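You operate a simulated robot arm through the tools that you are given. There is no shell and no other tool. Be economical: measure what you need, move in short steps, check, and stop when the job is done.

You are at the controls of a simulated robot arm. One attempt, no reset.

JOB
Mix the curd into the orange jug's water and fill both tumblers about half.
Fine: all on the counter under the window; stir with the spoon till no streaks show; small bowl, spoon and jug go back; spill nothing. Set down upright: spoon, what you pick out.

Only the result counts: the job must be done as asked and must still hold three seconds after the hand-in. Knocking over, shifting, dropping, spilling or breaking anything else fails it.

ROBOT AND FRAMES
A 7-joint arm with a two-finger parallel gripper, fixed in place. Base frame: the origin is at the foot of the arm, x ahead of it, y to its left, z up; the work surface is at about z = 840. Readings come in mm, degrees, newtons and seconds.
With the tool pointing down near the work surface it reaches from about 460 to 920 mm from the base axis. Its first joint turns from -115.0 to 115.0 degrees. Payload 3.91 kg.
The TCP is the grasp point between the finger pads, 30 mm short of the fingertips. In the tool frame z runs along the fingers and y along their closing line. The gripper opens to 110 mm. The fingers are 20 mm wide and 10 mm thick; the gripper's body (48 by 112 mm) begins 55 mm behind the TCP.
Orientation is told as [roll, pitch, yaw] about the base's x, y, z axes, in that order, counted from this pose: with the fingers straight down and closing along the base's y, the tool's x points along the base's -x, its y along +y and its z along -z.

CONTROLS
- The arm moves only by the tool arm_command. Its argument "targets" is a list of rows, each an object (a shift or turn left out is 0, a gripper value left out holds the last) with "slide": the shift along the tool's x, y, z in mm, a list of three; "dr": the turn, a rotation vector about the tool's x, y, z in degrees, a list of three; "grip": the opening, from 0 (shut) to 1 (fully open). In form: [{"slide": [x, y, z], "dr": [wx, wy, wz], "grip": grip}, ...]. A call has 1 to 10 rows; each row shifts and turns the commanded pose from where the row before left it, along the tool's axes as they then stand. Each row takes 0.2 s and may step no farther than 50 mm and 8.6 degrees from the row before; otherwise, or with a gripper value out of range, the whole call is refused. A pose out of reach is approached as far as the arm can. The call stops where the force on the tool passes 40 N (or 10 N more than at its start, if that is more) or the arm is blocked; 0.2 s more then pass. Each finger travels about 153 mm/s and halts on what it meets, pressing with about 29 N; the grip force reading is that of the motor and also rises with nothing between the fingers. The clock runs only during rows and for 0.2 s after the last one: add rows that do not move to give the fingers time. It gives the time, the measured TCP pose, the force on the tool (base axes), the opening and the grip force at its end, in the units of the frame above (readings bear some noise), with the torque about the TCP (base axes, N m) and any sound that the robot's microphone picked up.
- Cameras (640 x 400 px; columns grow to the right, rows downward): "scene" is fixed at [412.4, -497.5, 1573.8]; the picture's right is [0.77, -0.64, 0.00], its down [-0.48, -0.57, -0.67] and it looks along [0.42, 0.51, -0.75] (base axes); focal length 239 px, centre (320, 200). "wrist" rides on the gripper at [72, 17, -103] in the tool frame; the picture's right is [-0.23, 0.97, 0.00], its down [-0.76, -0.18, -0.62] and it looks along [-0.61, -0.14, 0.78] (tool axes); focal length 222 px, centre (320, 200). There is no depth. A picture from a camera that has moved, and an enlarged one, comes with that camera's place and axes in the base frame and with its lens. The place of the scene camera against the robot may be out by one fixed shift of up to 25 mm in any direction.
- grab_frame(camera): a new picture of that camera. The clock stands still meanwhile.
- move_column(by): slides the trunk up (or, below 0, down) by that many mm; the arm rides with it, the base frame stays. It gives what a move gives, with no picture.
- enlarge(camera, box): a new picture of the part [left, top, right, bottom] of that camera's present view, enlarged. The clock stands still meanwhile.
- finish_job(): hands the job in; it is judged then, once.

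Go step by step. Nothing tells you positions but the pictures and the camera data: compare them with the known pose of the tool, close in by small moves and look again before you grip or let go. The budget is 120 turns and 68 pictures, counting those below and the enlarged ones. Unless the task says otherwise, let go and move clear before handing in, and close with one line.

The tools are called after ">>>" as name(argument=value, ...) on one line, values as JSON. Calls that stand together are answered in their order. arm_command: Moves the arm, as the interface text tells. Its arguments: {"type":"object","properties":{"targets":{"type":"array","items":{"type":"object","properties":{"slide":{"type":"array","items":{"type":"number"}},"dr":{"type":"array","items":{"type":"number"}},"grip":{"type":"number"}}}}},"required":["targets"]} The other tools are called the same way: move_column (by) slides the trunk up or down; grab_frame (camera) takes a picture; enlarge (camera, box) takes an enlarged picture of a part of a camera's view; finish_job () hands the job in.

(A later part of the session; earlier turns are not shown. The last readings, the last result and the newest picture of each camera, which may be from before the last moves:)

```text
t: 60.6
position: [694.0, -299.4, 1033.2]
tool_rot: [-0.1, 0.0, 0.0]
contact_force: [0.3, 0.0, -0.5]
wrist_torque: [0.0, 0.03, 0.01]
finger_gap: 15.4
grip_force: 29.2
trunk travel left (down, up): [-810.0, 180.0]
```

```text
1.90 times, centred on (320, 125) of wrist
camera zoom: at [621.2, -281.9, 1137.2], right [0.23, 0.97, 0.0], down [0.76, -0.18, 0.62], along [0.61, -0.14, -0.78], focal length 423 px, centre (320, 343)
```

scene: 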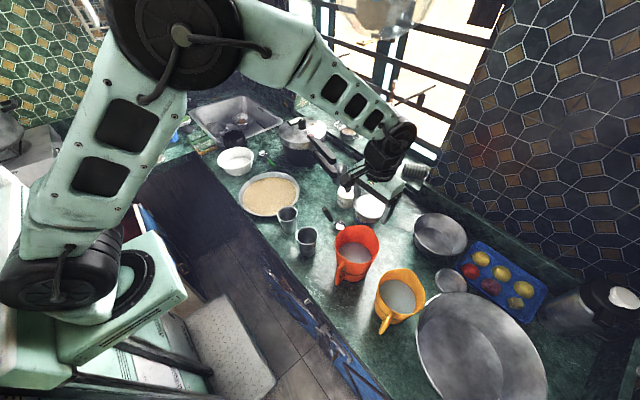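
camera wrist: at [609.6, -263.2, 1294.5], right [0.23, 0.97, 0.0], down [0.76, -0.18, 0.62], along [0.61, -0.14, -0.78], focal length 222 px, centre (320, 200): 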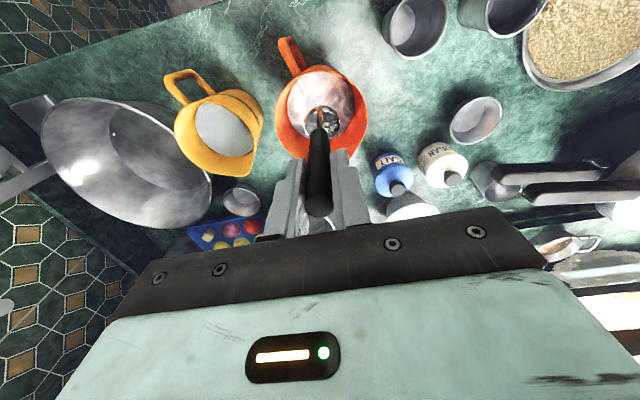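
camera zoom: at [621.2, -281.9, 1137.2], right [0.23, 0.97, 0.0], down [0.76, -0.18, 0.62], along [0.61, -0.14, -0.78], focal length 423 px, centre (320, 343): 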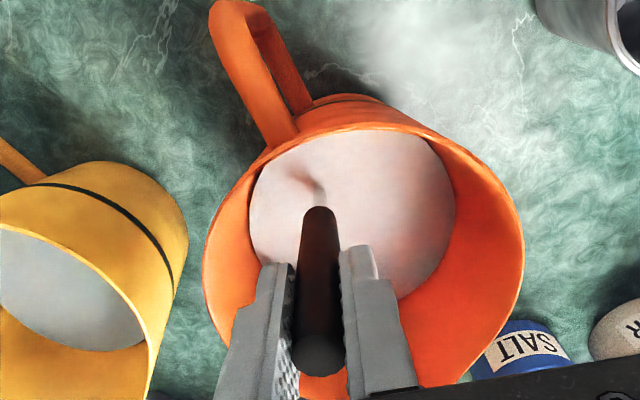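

The streaks are gone. I'll stir twice more for margin, then recentre, lift just above the liquid and let it drip.

>>> arm_command(targets=[{"slide": [-7.5, 5.5, 0]}, {"slide": [-2.9, 8.8, 0]}, {"slide": [2.9, 8.8, 0]}, {"slide": [7.5, 5.5, 0]}, {"slide": [9.2, 0, 0]}, {"slide": [7.5, -5.5, 0]}, {"slide": [2.9, -8.8, 0]}, {"slide": [-2.9, -8.8, 0]}, {"slide": [-7.5, -5.5, 0]}, {"slide": [-9.2, 0, 0]}])

>>> arm_command(targets=[{"slide": [-7.5, 5.5, 0]}, {"slide": [-2.9, 8.8, 0]}, {"slide": [2.9, 8.8, 0]}, {"slide": [7.5, 5.5, 0]}, {"slide": [9.2, 0, 0]}, {"slide": [7.5, -5.5, 0]}, {"slide": [2.9, -8.8, 0]}, {"slide": [-2.9, -8.8, 0]}, {"slide": [-7.5, -5.5, 0]}, {"slide": [-9.2, 0, 0]}])

>>> arm_command(targets=[{"slide": [7, 15, 0]}, {"slide": [0, 0, -20]}, {"slide": [0, 0, -35]}, {"slide": [0, 0, -35]}, {"slide": [0, 0, -25]}, {}, {}, {}])

>>> enlarge(camera="scene", box=[310, 180, 400, 280])

>>> enlarge(camera="wrist", box=[200, 20, 440, 230])

```text
t: 62.8
position: [694.1, -299.1, 1033.7]
tool_rot: [-0.1, 0.0, 0.0]
contact_force: [-0.5, -1.5, -0.2]
wrist_torque: [-0.02, 0.01, 0.0]
finger_gap: 15.7
grip_force: 29.1
trunk travel left (down, up): [-810.0, 180.0]
```

```text
t: 65.0
position: [693.8, -300.6, 1034.4]
tool_rot: [0.0, -0.1, 0.0]
contact_force: [-0.5, -0.7, -1.6]
wrist_torque: [-0.01, 0.02, 0.03]
finger_gap: 15.5
grip_force: 29.2
trunk travel left (down, up): [-810.0, 180.0]
```

```text
t: 66.8
position: [687.3, -282.9, 1150.1]
tool_rot: [0.1, 0.1, -0.1]
contact_force: [-0.1, -0.1, -0.3]
wrist_torque: [0.0, 0.03, 0.0]
finger_gap: 15.7
grip_force: 29.2
trunk travel left (down, up): [-810.0, 180.0]
```

```text
4.00 times, centred on (355, 230) of scene
camera zoom: at [412.4, -497.5, 1573.8], right [0.77, -0.64, 0.0], down [-0.48, -0.57, -0.67], along [0.42, 0.51, -0.75], focal length 957 px, centre (180, 80)
```

zoom: 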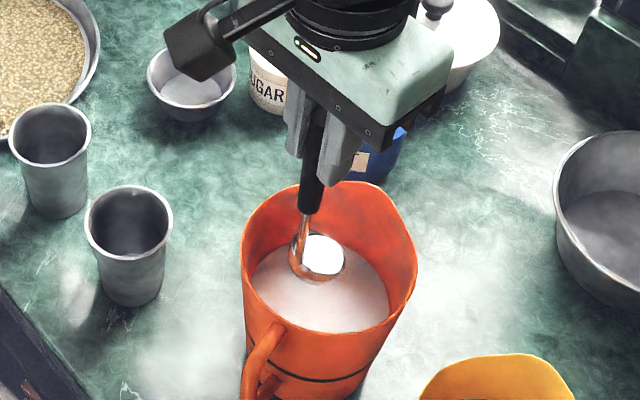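

```text
1.90 times, centred on (320, 125) of wrist
camera zoom: at [614.2, -266.5, 1253.7], right [0.23, 0.97, 0.0], down [0.76, -0.18, 0.62], along [0.61, -0.14, -0.78], focal length 423 px, centre (320, 343)
```

zoom: 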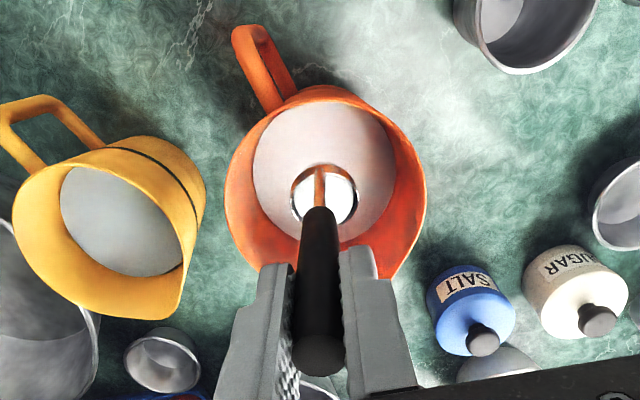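

The spoon came up holding some liquid. I'll roll it on its side about its own bowl, over the jug, to empty it.

>>> arm_command(targets=[{"slide": [-3, 0, -40]}, {"slide": [0, 22, 1.6], "dr": [8.5, 0, 0]}, {"slide": [0, 22, 1.6], "dr": [8.5, 0, 0]}, {"slide": [0, 22, 1.6], "dr": [8.5, 0, 0]}, {"slide": [0, 22, 1.6], "dr": [8.5, 0, 0]}, {"slide": [0, 22, 1.6], "dr": [8.5, 0, 0]}, {"slide": [0, 22, 1.6], "dr": [8.5, 0, 0]}, {"slide": [0, 22, 1.6], "dr": [8.5, 0, 0]}, {}])

>>> enlarge(camera="scene", box=[310, 150, 430, 280])

```text
t: 68.8
position: [691.9, -155.7, 1116.6]
tool_rot: [-59.6, -0.1, 0.0]
contact_force: [-0.1, -0.3, 0.2]
wrist_torque: [0.07, 0.02, -0.02]
finger_gap: 15.5
grip_force: 29.3
trunk travel left (down, up): [-810.0, 180.0]
```

```text
3.08 times, centred on (370, 215) of scene
camera zoom: at [412.4, -497.5, 1573.8], right [0.77, -0.64, 0.0], down [-0.48, -0.57, -0.67], along [0.42, 0.51, -0.75], focal length 736 px, centre (166, 154)
```

zoom: 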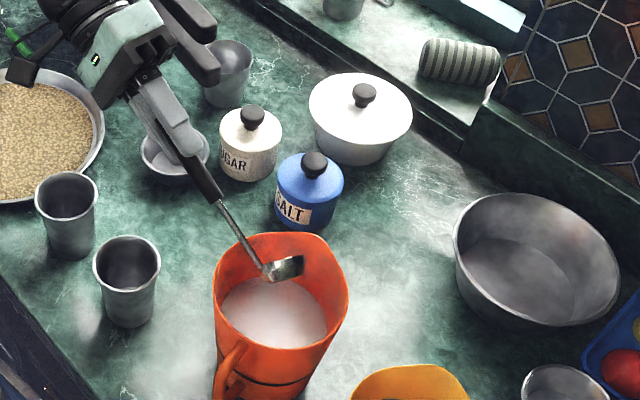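

The spoon looks empty now. I'll tilt it a little more, let it drip, then roll it back.

>>> arm_command(targets=[{"slide": [0, 22, 1.6], "dr": [8.5, 0, 0]}, {"slide": [0, 22, 1.6], "dr": [8.5, 0, 0]}, {}, {}, {}, {"slide": [0, -22, 1.6], "dr": [-8.5, 0, 0]}, {"slide": [0, -22, 1.6], "dr": [-8.5, 0, 0]}, {"slide": [0, -22, 1.6], "dr": [-8.5, 0, 0]}, {"slide": [0, -22, 1.6], "dr": [-8.5, 0, 0]}])

>>> arm_command(targets=[{"slide": [0, -22, 1.6], "dr": [-8.5, 0, 0]}, {"slide": [0, -22, 1.6], "dr": [-8.5, 0, 0]}, {"slide": [0, -22, 1.6], "dr": [-8.5, 0, 0]}, {"slide": [0, -22, 1.6], "dr": [-8.5, 0, 0]}, {"slide": [0, -22, 1.6], "dr": [-8.5, 0, 0]}, {}, {}])

>>> enlarge(camera="wrist", box=[200, 20, 440, 230])

```text
t: 70.8
position: [691.7, -184.1, 1153.1]
tool_rot: [-42.4, 0.0, 0.0]
contact_force: [0.3, -0.2, -1.2]
wrist_torque: [0.08, 0.0, 0.01]
finger_gap: 15.5
grip_force: 29.4
trunk travel left (down, up): [-810.0, 180.0]
```

```text
t: 72.4
position: [690.3, -284.1, 1189.7]
tool_rot: [0.0, 0.0, 0.0]
contact_force: [-0.3, 0.1, -1.3]
wrist_torque: [-0.01, 0.05, 0.0]
finger_gap: 15.5
grip_force: 28.9
trunk travel left (down, up): [-810.0, 180.0]
```

```text
1.90 times, centred on (320, 125) of wrist
camera zoom: at [617.2, -267.5, 1294.3], right [0.23, 0.97, 0.0], down [0.76, -0.18, 0.62], along [0.61, -0.14, -0.78], focal length 423 px, centre (320, 343)
```

zoom: 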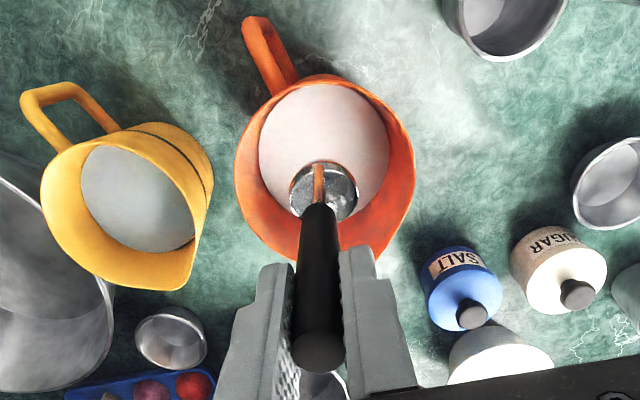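

The spoon is empty. I'll carry it back above its place and restore the 20° tilt.

>>> arm_command(targets=[{"slide": [-7, 20, 0]}, {"slide": [-7, 32, 0]}, {"slide": [-7, 32, 0]}, {"slide": [-8, 34, 0]}, {"slide": [-8, 29, 0]}, {"dr": [0, -7, 0]}, {"dr": [0, -7, 0]}, {"dr": [0, -6, 0]}, {}, {}])

>>> move_column(by=-185)

>>> enlarge(camera="wrist", box=[200, 40, 440, 230])

```text
t: 74.6
position: [728.1, -136.5, 1190.0]
tool_rot: [0.0, -19.9, 0.1]
contact_force: [-0.2, -0.3, -0.8]
wrist_torque: [0.0, 0.06, -0.01]
finger_gap: 15.4
grip_force: 28.8
trunk travel left (down, up): [-810.0, 180.0]
```

```text
t: 76.6
position: [727.8, -136.4, 1004.5]
tool_rot: [0.0, -20.0, 0.0]
contact_force: [0.3, 0.1, -0.7]
wrist_torque: [0.03, 0.04, 0.03]
finger_gap: 15.5
grip_force: 29.0
trunk travel left (down, up): [-625.0, 365.0]
```

```text
2.11 times, centred on (320, 135) of wrist
camera zoom: at [623.6, -119.8, 1077.7], right [0.21, 0.97, 0.08], down [0.5, -0.18, 0.85], along [0.84, -0.14, -0.53], focal length 468 px, centre (320, 337)
```

zoom: 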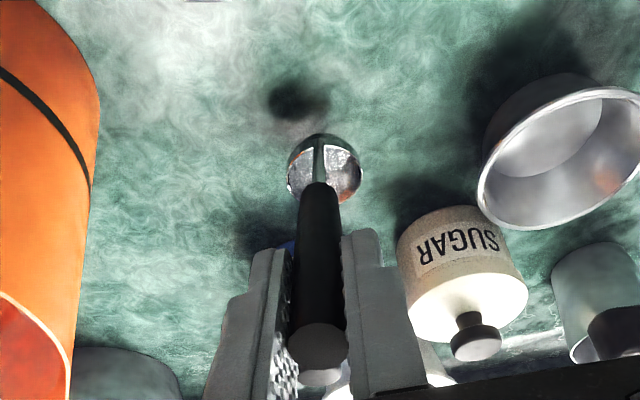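

Nearly in place, with the TCP about 14 mm above its grip height. I'll lower vertically in small steps.

>>> arm_command(targets=[{"slide": [2.4, 0, 6.6]}, {"slide": [1.4, 0, 3.8]}, {"slide": [0.7, 0, 1.9]}, {}])

>>> arm_command(targets=[{"slide": [0.5, 0, 1.4]}, {}])

```text
t: 77.6
position: [728.1, -136.5, 991.5]
tool_rot: [0.0, -20.1, -0.1]
contact_force: [-4.4, 1.1, 12.7]
wrist_torque: [-0.11, -0.33, -0.02]
finger_gap: 15.5
grip_force: 28.9
trunk travel left (down, up): [-625.0, 365.0]
```

```text
t: 78.2
position: [727.3, -136.2, 991.1]
tool_rot: [0.0, -20.0, 0.0]
contact_force: [-8.1, 1.8, 21.4]
wrist_torque: [-0.08, -0.27, -0.04]
finger_gap: 15.8
grip_force: 28.7
trunk travel left (down, up): [-625.0, 365.0]
```

The spoon is on the counter. I'll relieve the load and open just a little to see whether it stands.

>>> arm_command(targets=[{"slide": [-0.6, 0, -1.6]}, {}])

>>> arm_command(targets=[{"grip": 0.18}, {"grip": 0.22}, {}])

>>> enlarge(camera="wrist", box=[200, 40, 440, 230])

```text
t: 78.8
position: [727.9, -136.3, 991.9]
tool_rot: [-0.1, -19.9, 0.0]
contact_force: [-1.1, 0.2, 7.4]
wrist_torque: [-0.03, -0.3, 0.02]
finger_gap: 15.4
grip_force: 28.5
trunk travel left (down, up): [-625.0, 365.0]
```

```text
t: 79.6
position: [727.3, -136.2, 991.1]
tool_rot: [0.0, -20.0, -0.1]
contact_force: [0.1, 0.7, 0.3]
wrist_torque: [-0.02, 0.0, -0.02]
finger_gap: 24.2
grip_force: 0.0
trunk travel left (down, up): [-625.0, 365.0]
```

```text
2.11 times, centred on (320, 135) of wrist
camera zoom: at [623.5, -119.9, 1065.0], right [0.21, 0.97, 0.08], down [0.5, -0.18, 0.85], along [0.84, -0.14, -0.53], focal length 468 px, centre (320, 337)
```

zoom: 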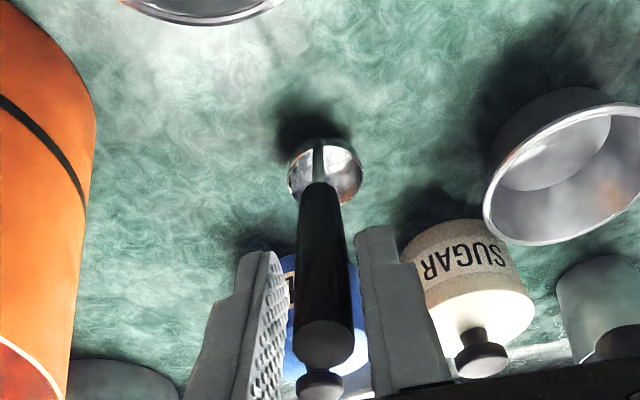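

It stands freely. I'll open up and retract along the handle.

>>> arm_command(targets=[{"grip": 0.45}, {}, {"slide": [0, 0, -30]}, {"slide": [0, 0, -40]}, {"slide": [0, 0, -45]}, {}])

>>> enlarge(camera="scene", box=[280, 160, 400, 300])

>>> grab_frame(camera="wrist")

```text
t: 81.0
position: [685.8, -136.1, 1099.4]
tool_rot: [0.1, -20.0, 0.0]
contact_force: [0.4, -0.1, -0.7]
wrist_torque: [0.0, -0.01, -0.01]
finger_gap: 49.6
grip_force: 0.0
trunk travel left (down, up): [-625.0, 365.0]
```

```text
2.86 times, centred on (340, 230) of scene
camera zoom: at [412.4, -497.5, 1573.8], right [0.77, -0.64, 0.0], down [-0.48, -0.57, -0.67], along [0.42, 0.51, -0.75], focal length 684 px, centre (263, 114)
```

zoom: 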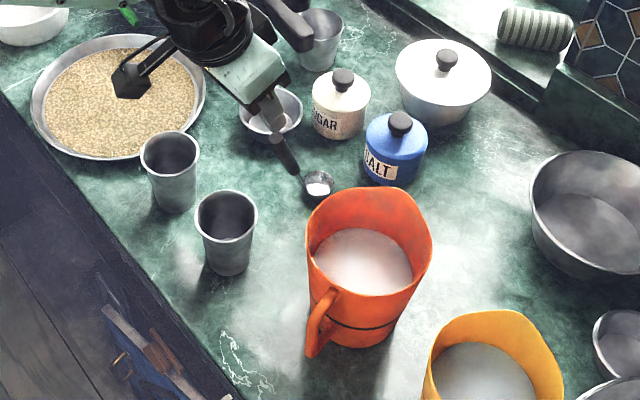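

```text
22 pictures are left
camera wrist: at [582.5, -118.9, 1172.1], right [0.21, 0.97, 0.08], down [0.5, -0.18, 0.85], along [0.84, -0.14, -0.53], focal length 222 px, centre (320, 200)
```

wrist: 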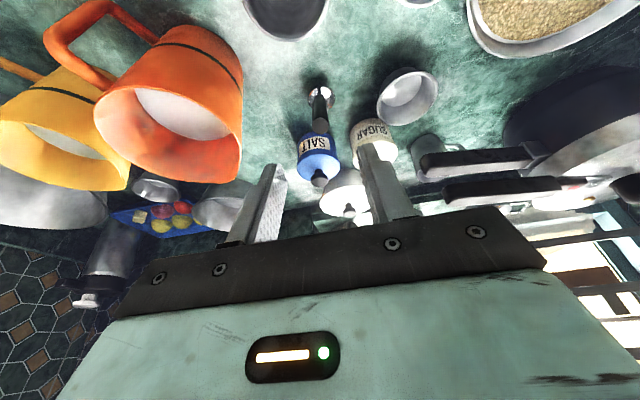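

The spoon stands where it was and the mixture is streak-free. Next I need the geometry of the jug's handle, so I'll move behind it and look.

>>> arm_command(targets=[{"dr": [0, 7, 0], "grip": 1.0}, {"dr": [0, 7, 0]}, {"dr": [0, 6, 0]}, {"slide": [25, -39, 4]}, {"slide": [25, -39, 4]}, {"slide": [25, -39, 4]}, {"slide": [25, -39, 4]}, {"slide": [25, -38, 4]}, {}])

>>> grab_frame(camera="wrist")

>>> enlarge(camera="scene", box=[325, 230, 385, 295])

```text
t: 83.0
position: [564.9, -332.0, 1079.5]
tool_rot: [0.0, 0.1, 0.0]
contact_force: [-1.0, -0.2, 0.0]
wrist_torque: [0.01, -0.01, -0.02]
finger_gap: 110.1
grip_force: 0.0
trunk travel left (down, up): [-625.0, 365.0]
```

```text
21 pictures are left
camera wrist: at [490.9, -313.8, 1184.0], right [0.23, 0.97, 0.0], down [0.76, -0.18, 0.62], along [0.61, -0.14, -0.78], focal length 222 px, centre (320, 200)
```

wrist: 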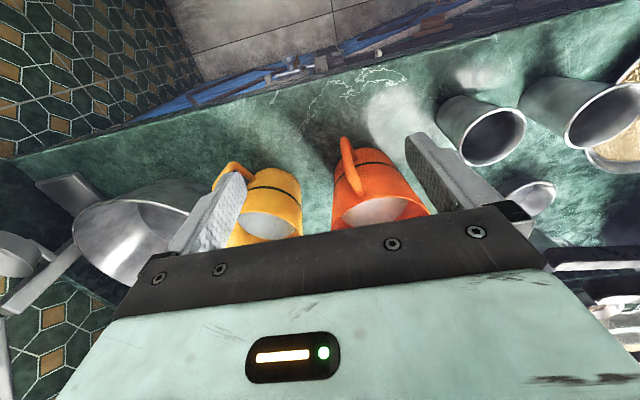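

```text
6.15 times, centred on (355, 262) of scene
camera zoom: at [412.4, -497.5, 1573.8], right [0.77, -0.64, 0.0], down [-0.48, -0.57, -0.67], along [0.42, 0.51, -0.75], focal length 1473 px, centre (105, -185)
```

zoom: 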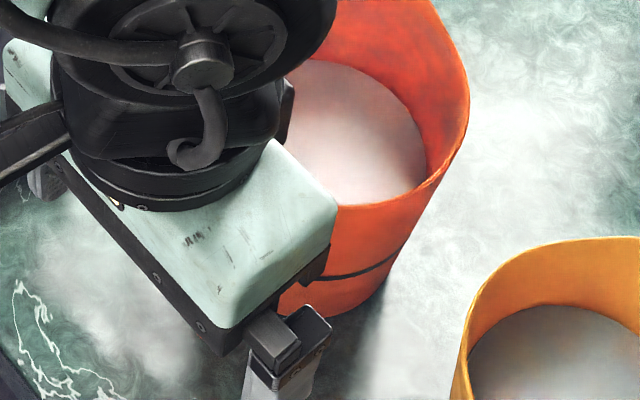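

>>> enlarge(camera="wrist", box=[310, 120, 450, 220])

```text
4.00 times, centred on (380, 170) of wrist
camera zoom: at [490.9, -313.8, 1184.0], right [0.23, 0.97, 0.0], down [0.76, -0.18, 0.62], along [0.61, -0.14, -0.78], focal length 888 px, centre (80, 320)
```

zoom: 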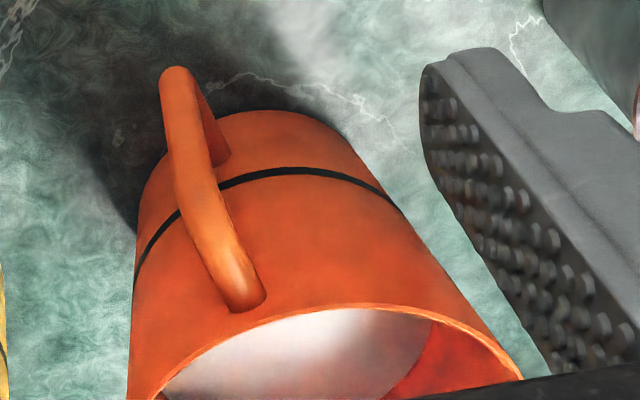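

The handle's outer bar is at about (620,-310), running from z=890 to 970, and leads off from the jug at roughly 18°. I'll yaw 18° and pitch 35° to line up with it, then approach.

>>> arm_command(targets=[{"dr": [0, 0, -6], "grip": 0.5}, {"dr": [0, 0, -6]}, {"dr": [0, 0, -6]}, {"dr": [0, -7, 0]}, {"dr": [0, -7, 0]}, {"dr": [0, -7, 0]}, {"dr": [0, -7, 0]}, {"dr": [0, -7, 0]}, {}])

```text
t: 85.0
position: [563.4, -330.3, 1079.2]
tool_rot: [0.0, -35.0, 18.0]
contact_force: [-0.9, 0.8, 0.5]
wrist_torque: [0.02, 0.0, -0.01]
finger_gap: 55.2
grip_force: 0.2
trunk travel left (down, up): [-625.0, 365.0]
```

>>> arm_command(targets=[{"slide": [19, 1, 38]}, {"slide": [19, 1, 37.5]}, {}])

>>> grab_frame(camera="wrist")

>>> enlarge(camera="scene", box=[300, 210, 400, 300])

```text
t: 85.8
position: [570.8, -325.5, 995.5]
tool_rot: [0.0, -35.0, 18.0]
contact_force: [0.4, -0.5, 0.4]
wrist_torque: [0.03, -0.01, 0.01]
finger_gap: 55.1
grip_force: 0.0
trunk travel left (down, up): [-625.0, 365.0]
```

```text
18 pictures are left
camera wrist: at [451.2, -345.2, 1038.6], right [-0.12, 0.98, 0.13], down [0.31, -0.09, 0.95], along [0.94, 0.16, -0.29], focal length 222 px, centre (320, 200)
```

wrist: 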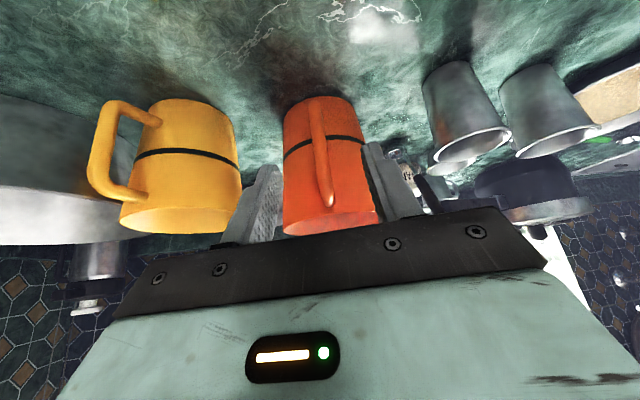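

```text
4.44 times, centred on (350, 255) of scene
camera zoom: at [412.4, -497.5, 1573.8], right [0.77, -0.64, 0.0], down [-0.48, -0.57, -0.67], along [0.42, 0.51, -0.75], focal length 1064 px, centre (187, -44)
```

zoom: 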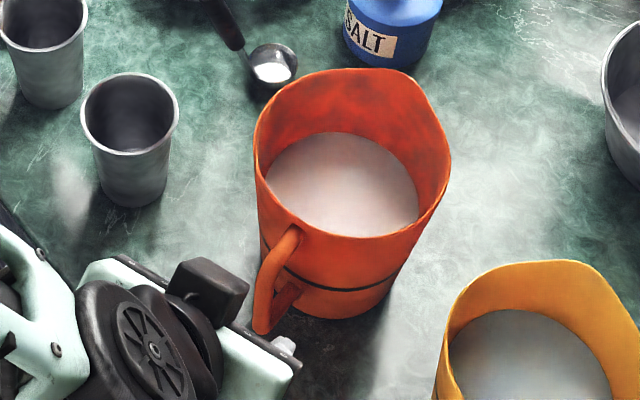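

The handle bar, z about 898 to 978, lines up with the gripper. I'll advance onto it.

>>> arm_command(targets=[{"slide": [-3, 0, 40]}, {"slide": [-3, 0, 38]}, {}])

>>> grab_frame(camera="wrist")

```text
t: 86.6
position: [621.4, -307.1, 934.7]
tool_rot: [-0.1, -35.0, 18.0]
contact_force: [-0.5, -0.2, 1.2]
wrist_torque: [0.05, -0.01, -0.02]
finger_gap: 54.9
grip_force: 0.1
trunk travel left (down, up): [-625.0, 365.0]
```

```text
16 pictures are left
camera wrist: at [502.6, -327.9, 978.6], right [-0.12, 0.98, 0.13], down [0.31, -0.09, 0.95], along [0.94, 0.16, -0.29], focal length 222 px, centre (320, 200)
```

wrist: 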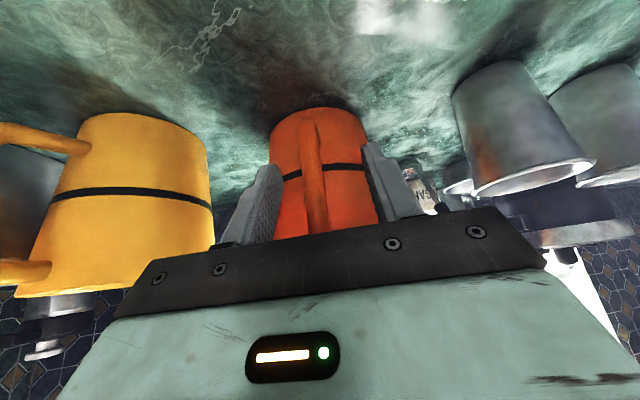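

The bar is about 3 mm to one side of centre. I'll correct that and close on it.

>>> arm_command(targets=[{"slide": [0, -3, 0]}, {"grip": 0.25}, {"grip": 0.1}, {"grip": 0.0}, {}, {}])

```text
t: 88.0
position: [622.9, -310.4, 936.2]
tool_rot: [0.0, -35.1, 18.0]
contact_force: [0.2, 1.0, 0.0]
wrist_torque: [-0.19, -0.15, 0.03]
finger_gap: 11.8
grip_force: 28.6
trunk travel left (down, up): [-625.0, 365.0]
```

The handle is gripped at 11.8 mm. I'll test-lift by 8 mm.

>>> move_column(by=8)

>>> arm_command(targets=[{}, {}, {}])

>>> enlarge(camera="scene", box=[300, 210, 400, 300])

```text
t: 88.6
position: [623.2, -310.2, 942.6]
tool_rot: [0.0, -35.0, 17.9]
contact_force: [-0.2, 0.5, -7.8]
wrist_torque: [-0.17, 0.62, -0.02]
finger_gap: 12.0
grip_force: 29.0
trunk travel left (down, up): [-633.0, 357.0]
```

```text
t: 89.4
position: [623.6, -309.9, 941.3]
tool_rot: [0.0, -35.0, 18.0]
contact_force: [-0.2, -0.3, -6.7]
wrist_torque: [-0.16, 0.66, 0.0]
finger_gap: 12.1
grip_force: 29.7
trunk travel left (down, up): [-633.0, 357.0]
```

```text
4.44 times, centred on (350, 255) of scene
camera zoom: at [412.4, -497.5, 1573.8], right [0.77, -0.64, 0.0], down [-0.48, -0.57, -0.67], along [0.42, 0.51, -0.75], focal length 1064 px, centre (187, -44)
```

zoom: 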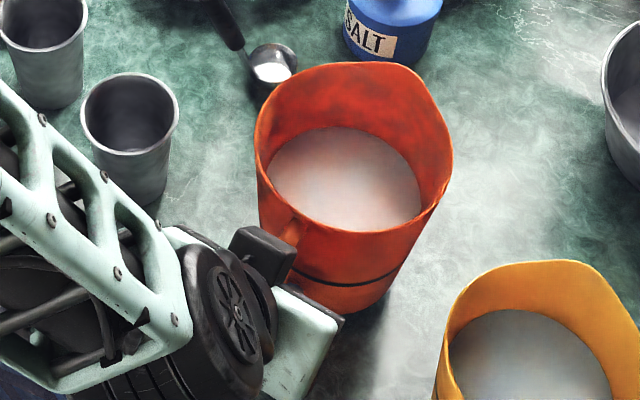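

The grip holds: about 7 N of weight and no sag. I'll raise the jug, keep it level, and turn it toward the tumblers.

>>> move_column(by=150)

>>> arm_command(targets=[{"slide": [0, 0, 0], "dr": [-1.5, 0, -2.15]}, {"dr": [-2.2, 0, -3.1]}, {"dr": [-2.2, 0, -3.1]}, {"dr": [-2.2, 0, -3.1]}, {"dr": [-2.2, 0, -3.1]}, {"dr": [-2.35, 0, -3.5]}, {}, {}])

```text
t: 91.2
position: [623.8, -310.5, 1093.7]
tool_rot: [0.0, -35.1, 18.0]
contact_force: [-0.3, -0.5, -7.2]
wrist_torque: [-0.14, 0.58, 0.0]
finger_gap: 11.6
grip_force: 29.2
trunk travel left (down, up): [-783.0, 207.0]
```

```text
t: 93.0
position: [623.1, -310.3, 1092.1]
tool_rot: [-0.1, -35.0, 40.0]
contact_force: [-0.4, -0.4, -7.4]
wrist_torque: [-0.35, 0.54, 0.02]
finger_gap: 11.8
grip_force: 28.7
trunk travel left (down, up): [-783.0, 207.0]
```

>>> arm_command(targets=[{"slide": [3.6, 8.5, -2.5]}, {"slide": [7.2, 17.1, -5]}, {"slide": [7.2, 17.1, -5]}, {"slide": [7.2, 17.1, -5]}, {"slide": [7.2, 17.1, -5]}, {"slide": [7.2, 17.1, -5]}, {"slide": [7.2, 17.1, -5]}, {"slide": [3.6, 8.6, -2.5]}, {}, {}])

>>> grab_frame(camera="scene")

```text
t: 95.2
position: [498.6, -257.0, 1091.5]
tool_rot: [0.0, -35.0, 40.0]
contact_force: [-1.0, -0.6, -7.6]
wrist_torque: [-0.37, 0.51, -0.04]
finger_gap: 12.0
grip_force: 28.5
trunk travel left (down, up): [-783.0, 207.0]
```

```text
14 pictures are left
```

scene: 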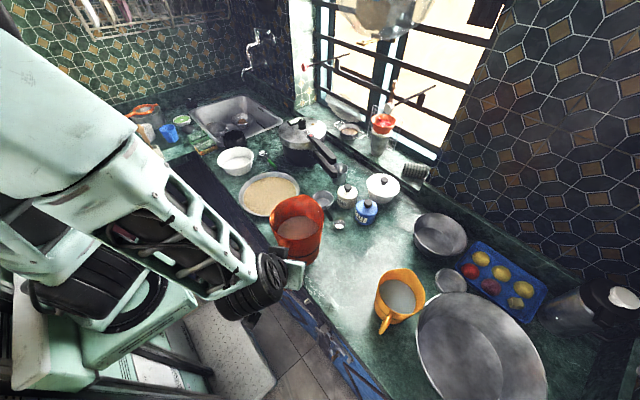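

The jug is over the staging spot, level. I'll tilt 20° about its spout and check alignment with the near tumbler before lowering.

>>> arm_command(targets=[{"slide": [-2.5, 0, -7], "dr": [0, 2.5, 0]}, {"slide": [-3, 0, -8.4], "dr": [0, 3, 0]}, {"slide": [-4.1, 0, -11.2], "dr": [0, 4, 0]}, {"slide": [-4.1, 0, -11.2], "dr": [0, 4, 0]}, {"slide": [-3, 0, -8.4], "dr": [0, 3, 0]}, {"slide": [-2.5, 0, -7], "dr": [0, 2.5, 0]}, {"slide": [10, 0, 38]}, {"slide": [10, 0, 38]}, {}])

>>> enlarge(camera="scene", box=[250, 160, 370, 290])

>>> grab_frame(camera="wrist")

```text
t: 97.2
position: [496.4, -261.0, 1070.1]
tool_rot: [0.1, -16.0, 39.9]
contact_force: [-0.3, 0.3, -7.4]
wrist_torque: [-0.31, 0.45, 0.03]
finger_gap: 12.2
grip_force: 29.2
trunk travel left (down, up): [-783.0, 207.0]
```

```text
3.08 times, centred on (310, 225) of scene
camera zoom: at [412.4, -497.5, 1573.8], right [0.77, -0.64, 0.0], down [-0.48, -0.57, -0.67], along [0.42, 0.51, -0.75], focal length 736 px, centre (351, 123)
```

zoom: 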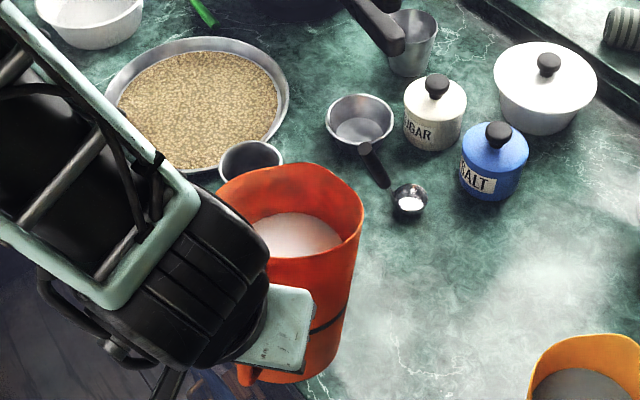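

```text
12 pictures are left
camera wrist: at [408.7, -311.0, 1150.3], right [-0.46, 0.89, 0.06], down [0.54, 0.22, 0.81], along [0.7, 0.41, -0.58], focal length 222 px, centre (320, 200)
```

wrist: 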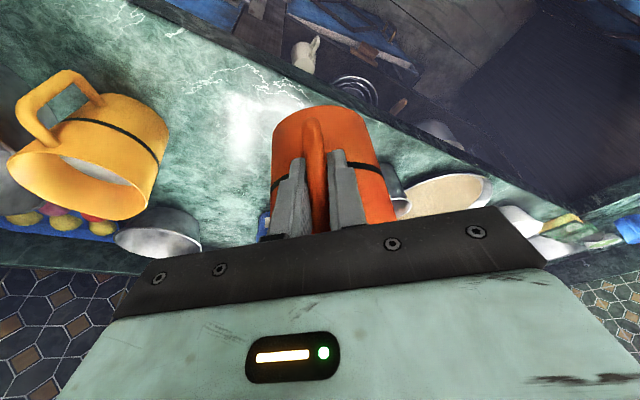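

The near tumbler is hidden behind the jug from this camera. I'll take one close-up to find the spout.

>>> enlarge(camera="scene", box=[270, 200, 330, 245])

```text
8.89 times, centred on (300, 222) of scene
camera zoom: at [412.4, -497.5, 1573.8], right [0.77, -0.64, 0.0], down [-0.48, -0.57, -0.67], along [0.42, 0.51, -0.75], focal length 2127 px, centre (498, 0)
```

zoom: 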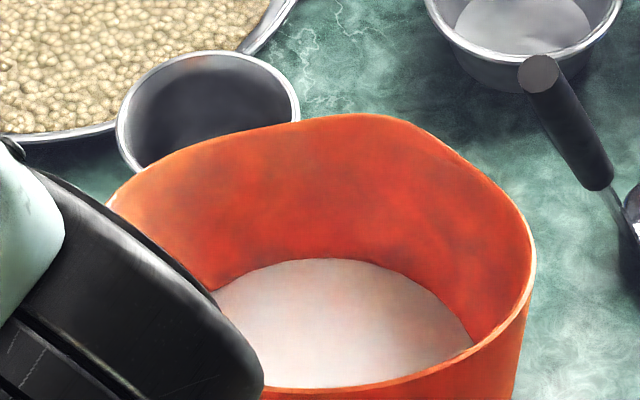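

The spout sits about 15 mm to the side of the gripper's plane. I'll shift to correct that and lower until the lip is some 55 mm above the near tumbler's rim.

>>> arm_command(targets=[{"slide": [4.8, 7, -1.3]}, {"slide": [0, 7.5, 0]}, {"slide": [7.4, 0, 26]}, {"slide": [7.4, 0, 26]}, {"slide": [7.4, 0, 25.8]}, {}, {}])

>>> enlarge(camera="scene", box=[260, 190, 340, 250])

```text
t: 98.8
position: [487.2, -256.3, 987.6]
tool_rot: [0.0, -16.0, 40.0]
contact_force: [-0.8, -0.9, -8.3]
wrist_torque: [-0.32, 0.46, 0.01]
finger_gap: 11.7
grip_force: 29.2
out of reach, approached as far as the arm can: row 4
trunk travel left (down, up): [-783.0, 207.0]
```

```text
6.67 times, centred on (300, 220) of scene
camera zoom: at [412.4, -497.5, 1573.8], right [0.77, -0.64, 0.0], down [-0.48, -0.57, -0.67], along [0.42, 0.51, -0.75], focal length 1596 px, centre (453, 67)
```

zoom: 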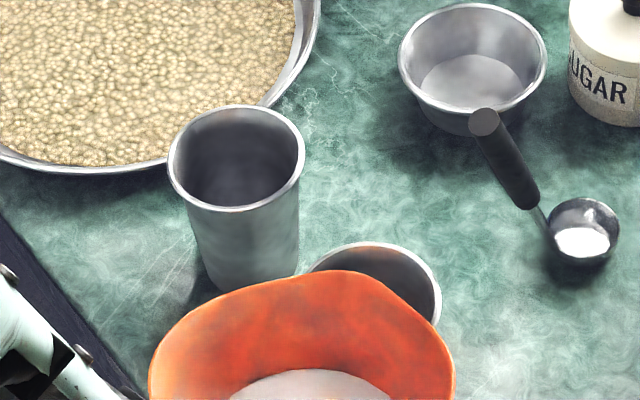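

The lip is about 22 mm short of the near tumbler's centre, which is where I want it. I'll begin tilting gently about the spout.

>>> arm_command(targets=[{"slide": [-3, 0, -8.5], "dr": [0, 3, 0]}, {"slide": [-3, 0, -8.5], "dr": [0, 3, 0]}, {"slide": [-2, 0, -5.6], "dr": [0, 2, 0]}, {}])

>>> arm_command(targets=[{}, {}])

>>> enlarge(camera="scene", box=[270, 190, 350, 250])

```text
t: 99.8
position: [487.0, -255.1, 1012.4]
tool_rot: [-0.1, -8.0, 40.0]
contact_force: [0.4, -0.3, -7.6]
wrist_torque: [-0.27, 0.38, 0.05]
finger_gap: 11.7
grip_force: 29.0
trunk travel left (down, up): [-783.0, 207.0]
```

```text
t: 100.3
position: [487.9, -255.5, 1011.5]
tool_rot: [0.0, -8.0, 40.1]
contact_force: [1.0, 0.3, -8.3]
wrist_torque: [-0.29, 0.44, -0.04]
finger_gap: 12.0
grip_force: 29.1
trunk travel left (down, up): [-783.0, 207.0]
```

```text
6.67 times, centred on (310, 220) of scene
camera zoom: at [412.4, -497.5, 1573.8], right [0.77, -0.64, 0.0], down [-0.48, -0.57, -0.67], along [0.42, 0.51, -0.75], focal length 1596 px, centre (387, 67)
```

zoom: 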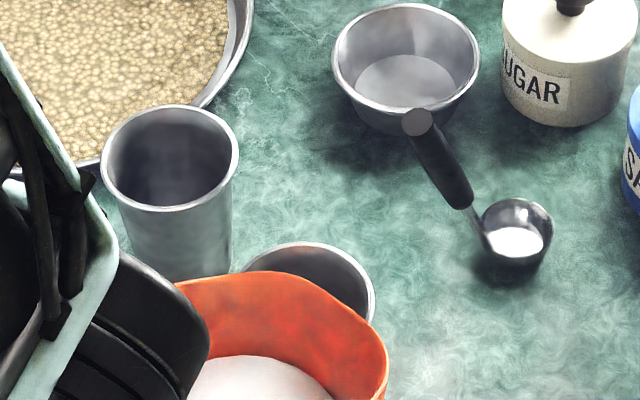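

The liquid hasn't reached the lip yet. I'll keep tilting in small steps and watch the weight.

>>> arm_command(targets=[{"slide": [-2.5, 0, -7], "dr": [0, 2.5, 0]}, {"slide": [-2.5, 0, -7], "dr": [0, 2.5, 0]}, {}, {}])

>>> arm_command(targets=[{"slide": [-2.5, 0, -7], "dr": [0, 2.5, 0]}, {}, {}])

>>> enlarge(camera="scene", box=[270, 200, 330, 245])

```text
t: 101.3
position: [489.1, -251.9, 1026.6]
tool_rot: [0.0, -3.0, 40.0]
contact_force: [0.0, -0.4, -8.4]
wrist_torque: [-0.25, 0.31, -0.02]
finger_gap: 11.8
grip_force: 28.9
trunk travel left (down, up): [-783.0, 207.0]
```

```text
t: 102.2
position: [492.7, -251.7, 1034.6]
tool_rot: [0.1, -0.4, 39.9]
contact_force: [0.5, -0.2, -7.3]
wrist_torque: [-0.26, 0.33, -0.01]
finger_gap: 11.9
grip_force: 29.1
trunk travel left (down, up): [-783.0, 207.0]
```

```text
8.89 times, centred on (300, 222) of scene
camera zoom: at [412.4, -497.5, 1573.8], right [0.77, -0.64, 0.0], down [-0.48, -0.57, -0.67], along [0.42, 0.51, -0.75], focal length 2127 px, centre (498, 0)
```

zoom: 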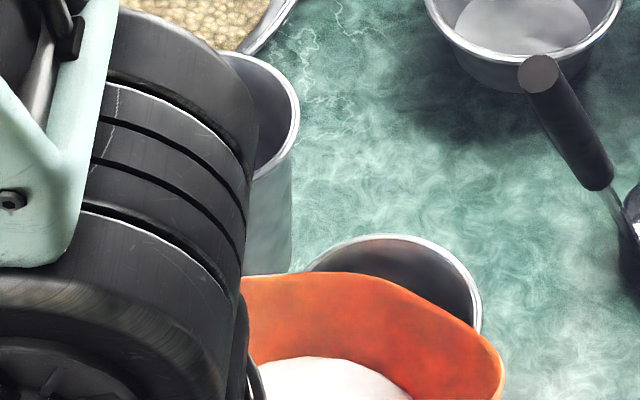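

>>> arm_command(targets=[{"slide": [-2.5, 0, -7], "dr": [0, 2.5, 0]}, {"slide": [-2.5, 0, -7], "dr": [0, 2.5, 0]}, {}, {}, {}])

>>> arm_command(targets=[{"slide": [-2.5, 0, -7], "dr": [0, 2.5, 0]}, {}, {}, {}])

>>> arm_command(targets=[{"slide": [-2.5, 0, -7], "dr": [0, 2.5, 0]}, {}, {}, {}])

```text
t: 103.3
position: [496.8, -247.7, 1048.3]
tool_rot: [0.0, 4.5, 40.0]
contact_force: [0.2, 0.0, -8.0]
wrist_torque: [-0.19, 0.31, -0.01]
finger_gap: 11.9
grip_force: 29.4
trunk travel left (down, up): [-783.0, 207.0]
```

```text
t: 104.3
position: [500.0, -247.5, 1055.3]
tool_rot: [-0.1, 6.9, 40.0]
contact_force: [-0.2, 0.2, -8.0]
wrist_torque: [-0.18, 0.33, 0.02]
finger_gap: 12.2
grip_force: 29.6
trunk travel left (down, up): [-783.0, 207.0]
```

```text
t: 105.3
position: [501.2, -244.5, 1062.1]
tool_rot: [0.0, 9.5, 39.9]
contact_force: [-0.2, 0.0, -8.1]
wrist_torque: [-0.23, 0.25, 0.0]
finger_gap: 11.9
grip_force: 29.2
trunk travel left (down, up): [-783.0, 207.0]
```

>>> enlarge(camera="scene", box=[280, 205, 340, 250])

```text
8.89 times, centred on (310, 228) of scene
camera zoom: at [412.4, -497.5, 1573.8], right [0.77, -0.64, 0.0], down [-0.48, -0.57, -0.67], along [0.42, 0.51, -0.75], focal length 2127 px, centre (409, -44)
```

zoom: 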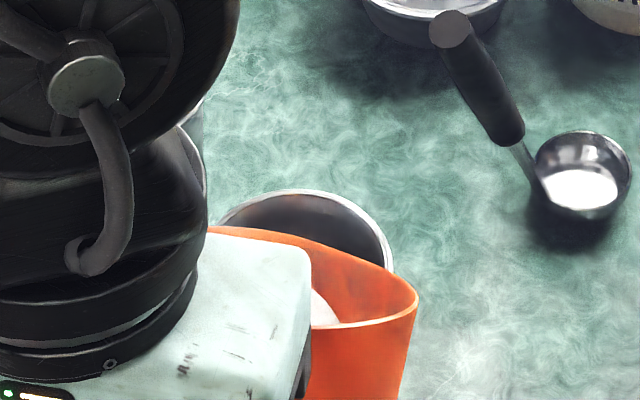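

No flow yet, though the liquid is nearing the lip. I'll continue in small steps.

>>> arm_command(targets=[{"slide": [-2.5, 0, -7], "dr": [0, 2.5, 0]}, {}, {}, {}])

>>> arm_command(targets=[{"slide": [-2.5, 0, -7], "dr": [0, 2.5, 0]}, {}, {}, {}])

>>> arm_command(targets=[{}, {}, {}])

```text
t: 106.3
position: [505.3, -241.5, 1067.5]
tool_rot: [0.0, 12.0, 40.1]
contact_force: [0.8, 0.2, -7.1]
wrist_torque: [-0.17, 0.22, 0.01]
finger_gap: 11.5
grip_force: 29.2
trunk travel left (down, up): [-783.0, 207.0]
```

```text
t: 107.3
position: [508.3, -238.6, 1074.9]
tool_rot: [0.1, 14.4, 40.0]
contact_force: [0.1, 0.6, -7.5]
wrist_torque: [-0.12, 0.19, 0.0]
finger_gap: 11.9
grip_force: 29.4
trunk travel left (down, up): [-783.0, 207.0]
```

```text
t: 108.2
position: [507.2, -239.3, 1074.8]
tool_rot: [-0.1, 14.6, 40.0]
contact_force: [0.6, 0.0, -7.4]
wrist_torque: [-0.14, 0.21, -0.01]
finger_gap: 11.9
grip_force: 28.8
trunk travel left (down, up): [-783.0, 207.0]
```

>>> arm_command(targets=[{"slide": [-2.5, 0, -7], "dr": [0, 2.5, 0]}, {}, {}, {}])

>>> arm_command(targets=[{}, {}, {}])

>>> enlarge(camera="scene", box=[280, 205, 340, 250])

```text
t: 109.2
position: [508.8, -235.6, 1080.8]
tool_rot: [0.0, 17.0, 40.0]
contact_force: [-0.1, 0.3, -6.1]
wrist_torque: [-0.11, 0.16, 0.01]
finger_gap: 12.1
grip_force: 28.8
trunk travel left (down, up): [-783.0, 207.0]
```

```text
t: 110.0
position: [509.6, -235.9, 1081.6]
tool_rot: [0.0, 17.0, 39.9]
contact_force: [-0.3, -0.4, -6.9]
wrist_torque: [-0.11, 0.22, 0.02]
finger_gap: 12.0
grip_force: 28.8
trunk travel left (down, up): [-783.0, 207.0]
```

```text
8.89 times, centred on (310, 228) of scene
camera zoom: at [412.4, -497.5, 1573.8], right [0.77, -0.64, 0.0], down [-0.48, -0.57, -0.67], along [0.42, 0.51, -0.75], focal length 2127 px, centre (409, -44)
```

zoom: 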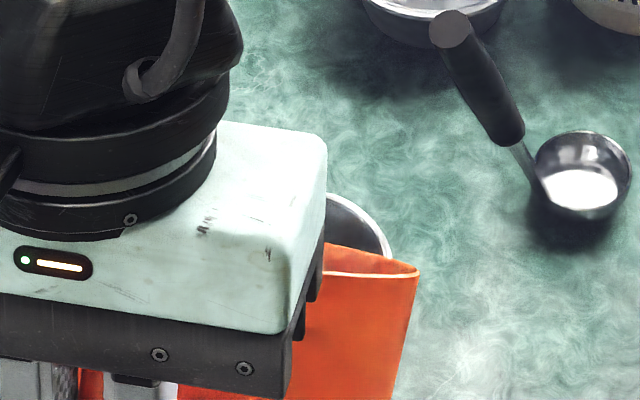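

The view is blocked, but the weight seems to be falling. I'll take several more force readings.

>>> arm_command(targets=[{}])

>>> arm_command(targets=[{}])

>>> arm_command(targets=[{}])

>>> arm_command(targets=[{}])

>>> arm_command(targets=[{}])

```text
t: 110.3
position: [508.9, -237.0, 1080.3]
tool_rot: [0.0, 17.0, 40.0]
contact_force: [-0.6, 0.2, -7.2]
wrist_torque: [-0.13, 0.17, 0.01]
finger_gap: 11.8
grip_force: 29.1
trunk travel left (down, up): [-783.0, 207.0]
```

```text
t: 110.8
position: [510.4, -236.3, 1081.0]
tool_rot: [-0.1, 17.0, 40.0]
contact_force: [-0.5, 0.1, -6.7]
wrist_torque: [-0.11, 0.16, 0.04]
finger_gap: 11.9
grip_force: 28.8
trunk travel left (down, up): [-783.0, 207.0]
```

```text
t: 111.2
position: [509.9, -236.6, 1081.1]
tool_rot: [0.0, 16.9, 40.1]
contact_force: [-0.8, -0.8, -5.6]
wrist_torque: [-0.12, 0.2, 0.0]
finger_gap: 11.9
grip_force: 29.2
trunk travel left (down, up): [-783.0, 207.0]
```

```text
t: 111.5
position: [509.8, -235.8, 1081.8]
tool_rot: [0.0, 17.1, 39.9]
contact_force: [-0.4, 0.5, -6.2]
wrist_torque: [-0.1, 0.21, -0.01]
finger_gap: 11.5
grip_force: 28.4
trunk travel left (down, up): [-783.0, 207.0]
```

```text
t: 112.0
position: [509.7, -236.4, 1081.7]
tool_rot: [0.0, 17.0, 40.0]
contact_force: [0.3, 1.0, -7.0]
wrist_torque: [-0.1, 0.24, 0.01]
finger_gap: 12.0
grip_force: 29.0
trunk travel left (down, up): [-783.0, 207.0]
```

The weight has dropped about 1.15 N, roughly 115 ml, which should be about half a tumbler. I'll tilt back 16°, raise, and shift over toward the far tumbler so I can see into the near one.

>>> arm_command(targets=[{"slide": [3, 0, 11.5], "dr": [0, -4, 0]}, {"slide": [3, 0, 11.5], "dr": [0, -4, 0]}, {"slide": [3, 0, 11.5], "dr": [0, -4, 0]}, {"slide": [3, 0, 11.5], "dr": [0, -4, 0]}, {}, {}])

>>> move_column(by=90)

```text
t: 113.3
position: [493.9, -248.9, 1038.6]
tool_rot: [0.0, 1.0, 40.0]
contact_force: [-0.1, -0.1, -7.2]
wrist_torque: [-0.21, 0.28, 0.03]
finger_gap: 11.9
grip_force: 29.2
trunk travel left (down, up): [-783.0, 207.0]
```

```text
t: 114.6
position: [492.7, -249.3, 1127.4]
tool_rot: [0.1, 1.0, 40.0]
contact_force: [0.3, -0.1, -6.4]
wrist_torque: [-0.18, 0.25, -0.01]
finger_gap: 11.8
grip_force: 29.1
trunk travel left (down, up): [-873.0, 117.0]
```

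>>> arm_command(targets=[{"slide": [-5.4, 5.7, 0]}, {"slide": [-10.8, 11.4, 0]}, {"slide": [-10.8, 11.4, 0]}, {"slide": [-10.8, 11.4, 0]}, {"slide": [-10.8, 11.4, 0]}, {"slide": [-10.8, 11.4, 0]}, {"slide": [-10.8, 11.4, 0]}, {"slide": [-5.4, 5.7, 0]}, {}, {}])

>>> enlarge(camera="scene", box=[260, 180, 340, 260])

```text
t: 116.8
position: [499.3, -138.4, 1126.5]
tool_rot: [0.1, 1.0, 40.1]
contact_force: [-0.2, 0.3, -6.1]
wrist_torque: [-0.19, 0.31, 0.02]
finger_gap: 11.8
grip_force: 28.5
trunk travel left (down, up): [-873.0, 117.0]
```

```text
5.00 times, centred on (300, 220) of scene
camera zoom: at [412.4, -497.5, 1573.8], right [0.77, -0.64, 0.0], down [-0.48, -0.57, -0.67], along [0.42, 0.51, -0.75], focal length 1197 px, centre (420, 100)
```

zoom: 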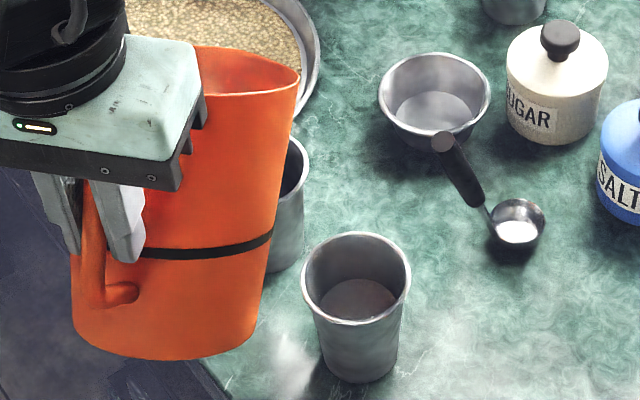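

The near tumbler shows liquid at roughly half. I'll bring the jug down over the far tumbler the same way and pour a little less.

>>> arm_command(targets=[{"slide": [-3, 0, -8.5], "dr": [0, 3, 0]}, {"slide": [-3, 0, -8.5], "dr": [0, 3, 0]}, {}, {}])

>>> move_column(by=-90)

>>> enlarge(camera="scene", box=[250, 180, 330, 240])

```text
t: 117.8
position: [504.1, -135.5, 1142.6]
tool_rot: [0.0, 6.9, 40.0]
contact_force: [-0.4, 0.1, -6.7]
wrist_torque: [-0.17, 0.27, 0.01]
finger_gap: 11.8
grip_force: 28.4
trunk travel left (down, up): [-873.0, 117.0]
```

```text
t: 119.0
position: [503.8, -134.1, 1052.7]
tool_rot: [0.0, 7.0, 40.0]
contact_force: [0.7, -0.8, -6.9]
wrist_torque: [-0.19, 0.27, 0.01]
finger_gap: 11.9
grip_force: 28.9
trunk travel left (down, up): [-783.0, 207.0]
```

```text
6.67 times, centred on (290, 210) of scene
camera zoom: at [412.4, -497.5, 1573.8], right [0.77, -0.64, 0.0], down [-0.48, -0.57, -0.67], along [0.42, 0.51, -0.75], focal length 1596 px, centre (520, 133)
```

zoom: 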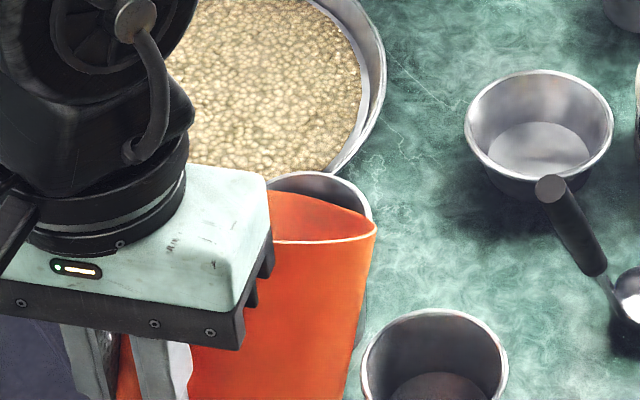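

The spout sits over the far tumbler just as it did over the near one. I'll tilt to 52° and then on in small steps, watching the weight.

>>> arm_command(targets=[{"slide": [-2.5, 0, -7], "dr": [0, 2.5, 0]}, {"slide": [-2.5, 0, -7], "dr": [0, 2.5, 0]}, {"slide": [-2.5, 0, -7], "dr": [0, 2.5, 0]}, {}, {"slide": [-2.5, 0, -7], "dr": [0, 2.5, 0]}, {}, {}])

>>> arm_command(targets=[{"slide": [-2.5, 0, -7], "dr": [0, 2.5, 0]}, {}, {}, {}, {}])

>>> arm_command(targets=[{"slide": [-2.5, 0, -7], "dr": [0, 2.5, 0]}, {}, {}, {}, {}])

>>> arm_command(targets=[{}])

>>> arm_command(targets=[{}])

>>> arm_command(targets=[{}])

>>> arm_command(targets=[{}])

```text
t: 120.7
position: [516.9, -124.6, 1079.4]
tool_rot: [-0.1, 17.0, 40.0]
contact_force: [0.0, 0.9, -6.6]
wrist_torque: [-0.11, 0.13, 0.0]
finger_gap: 11.7
grip_force: 28.8
trunk travel left (down, up): [-783.0, 207.0]
```

```text
t: 121.8
position: [519.8, -122.7, 1084.3]
tool_rot: [0.1, 19.5, 40.1]
contact_force: [-0.7, 0.2, -5.3]
wrist_torque: [-0.07, 0.16, -0.03]
finger_gap: 11.8
grip_force: 29.3
trunk travel left (down, up): [-783.0, 207.0]
```

```text
t: 123.0
position: [523.1, -117.7, 1089.4]
tool_rot: [0.0, 22.1, 40.0]
contact_force: [-0.6, -0.2, -5.4]
wrist_torque: [-0.07, 0.1, 0.01]
finger_gap: 11.7
grip_force: 28.7
trunk travel left (down, up): [-783.0, 207.0]
```

```text
t: 123.5
position: [522.3, -119.0, 1090.6]
tool_rot: [-0.1, 22.1, 40.0]
contact_force: [1.3, -0.1, -5.5]
wrist_torque: [-0.05, 0.12, 0.0]
finger_gap: 11.9
grip_force: 28.9
trunk travel left (down, up): [-783.0, 207.0]
```

```text
t: 123.8
position: [521.8, -119.6, 1089.1]
tool_rot: [0.0, 22.0, 40.0]
contact_force: [0.4, -0.5, -4.9]
wrist_torque: [-0.05, 0.12, 0.02]
finger_gap: 11.7
grip_force: 29.0
trunk travel left (down, up): [-783.0, 207.0]
```

```text
t: 124.2
position: [522.6, -119.2, 1090.3]
tool_rot: [0.0, 22.0, 39.9]
contact_force: [-0.1, 0.6, -5.2]
wrist_torque: [-0.06, 0.13, 0.02]
finger_gap: 11.7
grip_force: 29.0
trunk travel left (down, up): [-783.0, 207.0]
```

```text
t: 124.7
position: [522.4, -119.4, 1090.3]
tool_rot: [-0.1, 22.0, 39.9]
contact_force: [0.5, 0.1, -5.2]
wrist_torque: [-0.05, 0.11, -0.03]
finger_gap: 12.0
grip_force: 28.7
trunk travel left (down, up): [-783.0, 207.0]
```

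The weight is down about another 1.3 N, so I'll stop and tilt back now, then raise and look.

>>> arm_command(targets=[{"slide": [3, 0, 11.5], "dr": [0, -4, 0]}, {"slide": [3, 0, 11.5], "dr": [0, -4, 0]}, {"slide": [3, 0, 11.5], "dr": [0, -4, 0]}, {"slide": [3, 0, 11.5], "dr": [0, -4, 0]}, {"slide": [3, 0, 11.5], "dr": [0, -4, 0]}, {}, {}])

>>> move_column(by=90)

```text
t: 126.2
position: [502.6, -138.6, 1038.2]
tool_rot: [-0.1, 2.0, 40.0]
contact_force: [0.5, -0.2, -6.0]
wrist_torque: [-0.2, 0.24, -0.01]
finger_gap: 11.7
grip_force: 29.0
trunk travel left (down, up): [-783.0, 207.0]
```

```text
t: 127.5
position: [501.7, -137.7, 1130.2]
tool_rot: [-0.1, 1.9, 39.9]
contact_force: [-0.1, -0.3, -6.3]
wrist_torque: [-0.17, 0.22, 0.01]
finger_gap: 12.0
grip_force: 28.4
trunk travel left (down, up): [-873.0, 117.0]
```

I'll move the jug aside so that I can see into both tumblers.

>>> arm_command(targets=[{"slide": [7.8, -9.3, 0]}, {"slide": [15.6, -18.6, 0]}, {"slide": [15.6, -18.6, 0]}, {"slide": [15.6, -18.6, 0]}, {"slide": [15.6, -18.6, 0]}, {"slide": [15.6, -18.6, 0]}, {"slide": [15.6, -18.6, 0]}, {"slide": [7.8, -9.3, 0]}, {}, {}])

>>> enlarge(camera="scene", box=[260, 190, 340, 260])

```text
t: 129.7
position: [500.9, -307.5, 1134.2]
tool_rot: [-0.1, 2.0, 40.0]
contact_force: [0.0, 0.3, -5.6]
wrist_torque: [-0.15, 0.22, 0.03]
finger_gap: 11.8
grip_force: 29.4
trunk travel left (down, up): [-873.0, 117.0]
```

```text
5.71 times, centred on (300, 225) of scene
camera zoom: at [412.4, -497.5, 1573.8], right [0.77, -0.64, 0.0], down [-0.48, -0.57, -0.67], along [0.42, 0.51, -0.75], focal length 1368 px, centre (434, 57)
```

zoom: 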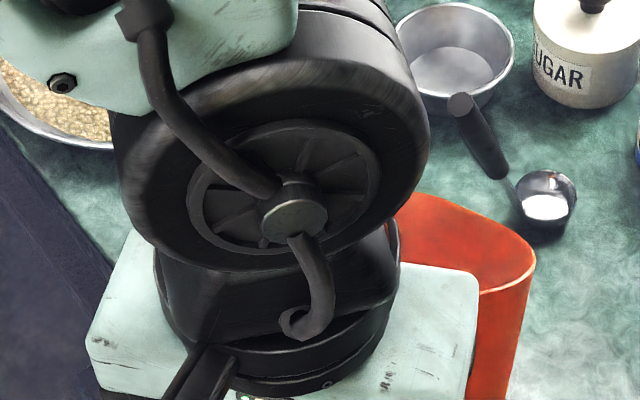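

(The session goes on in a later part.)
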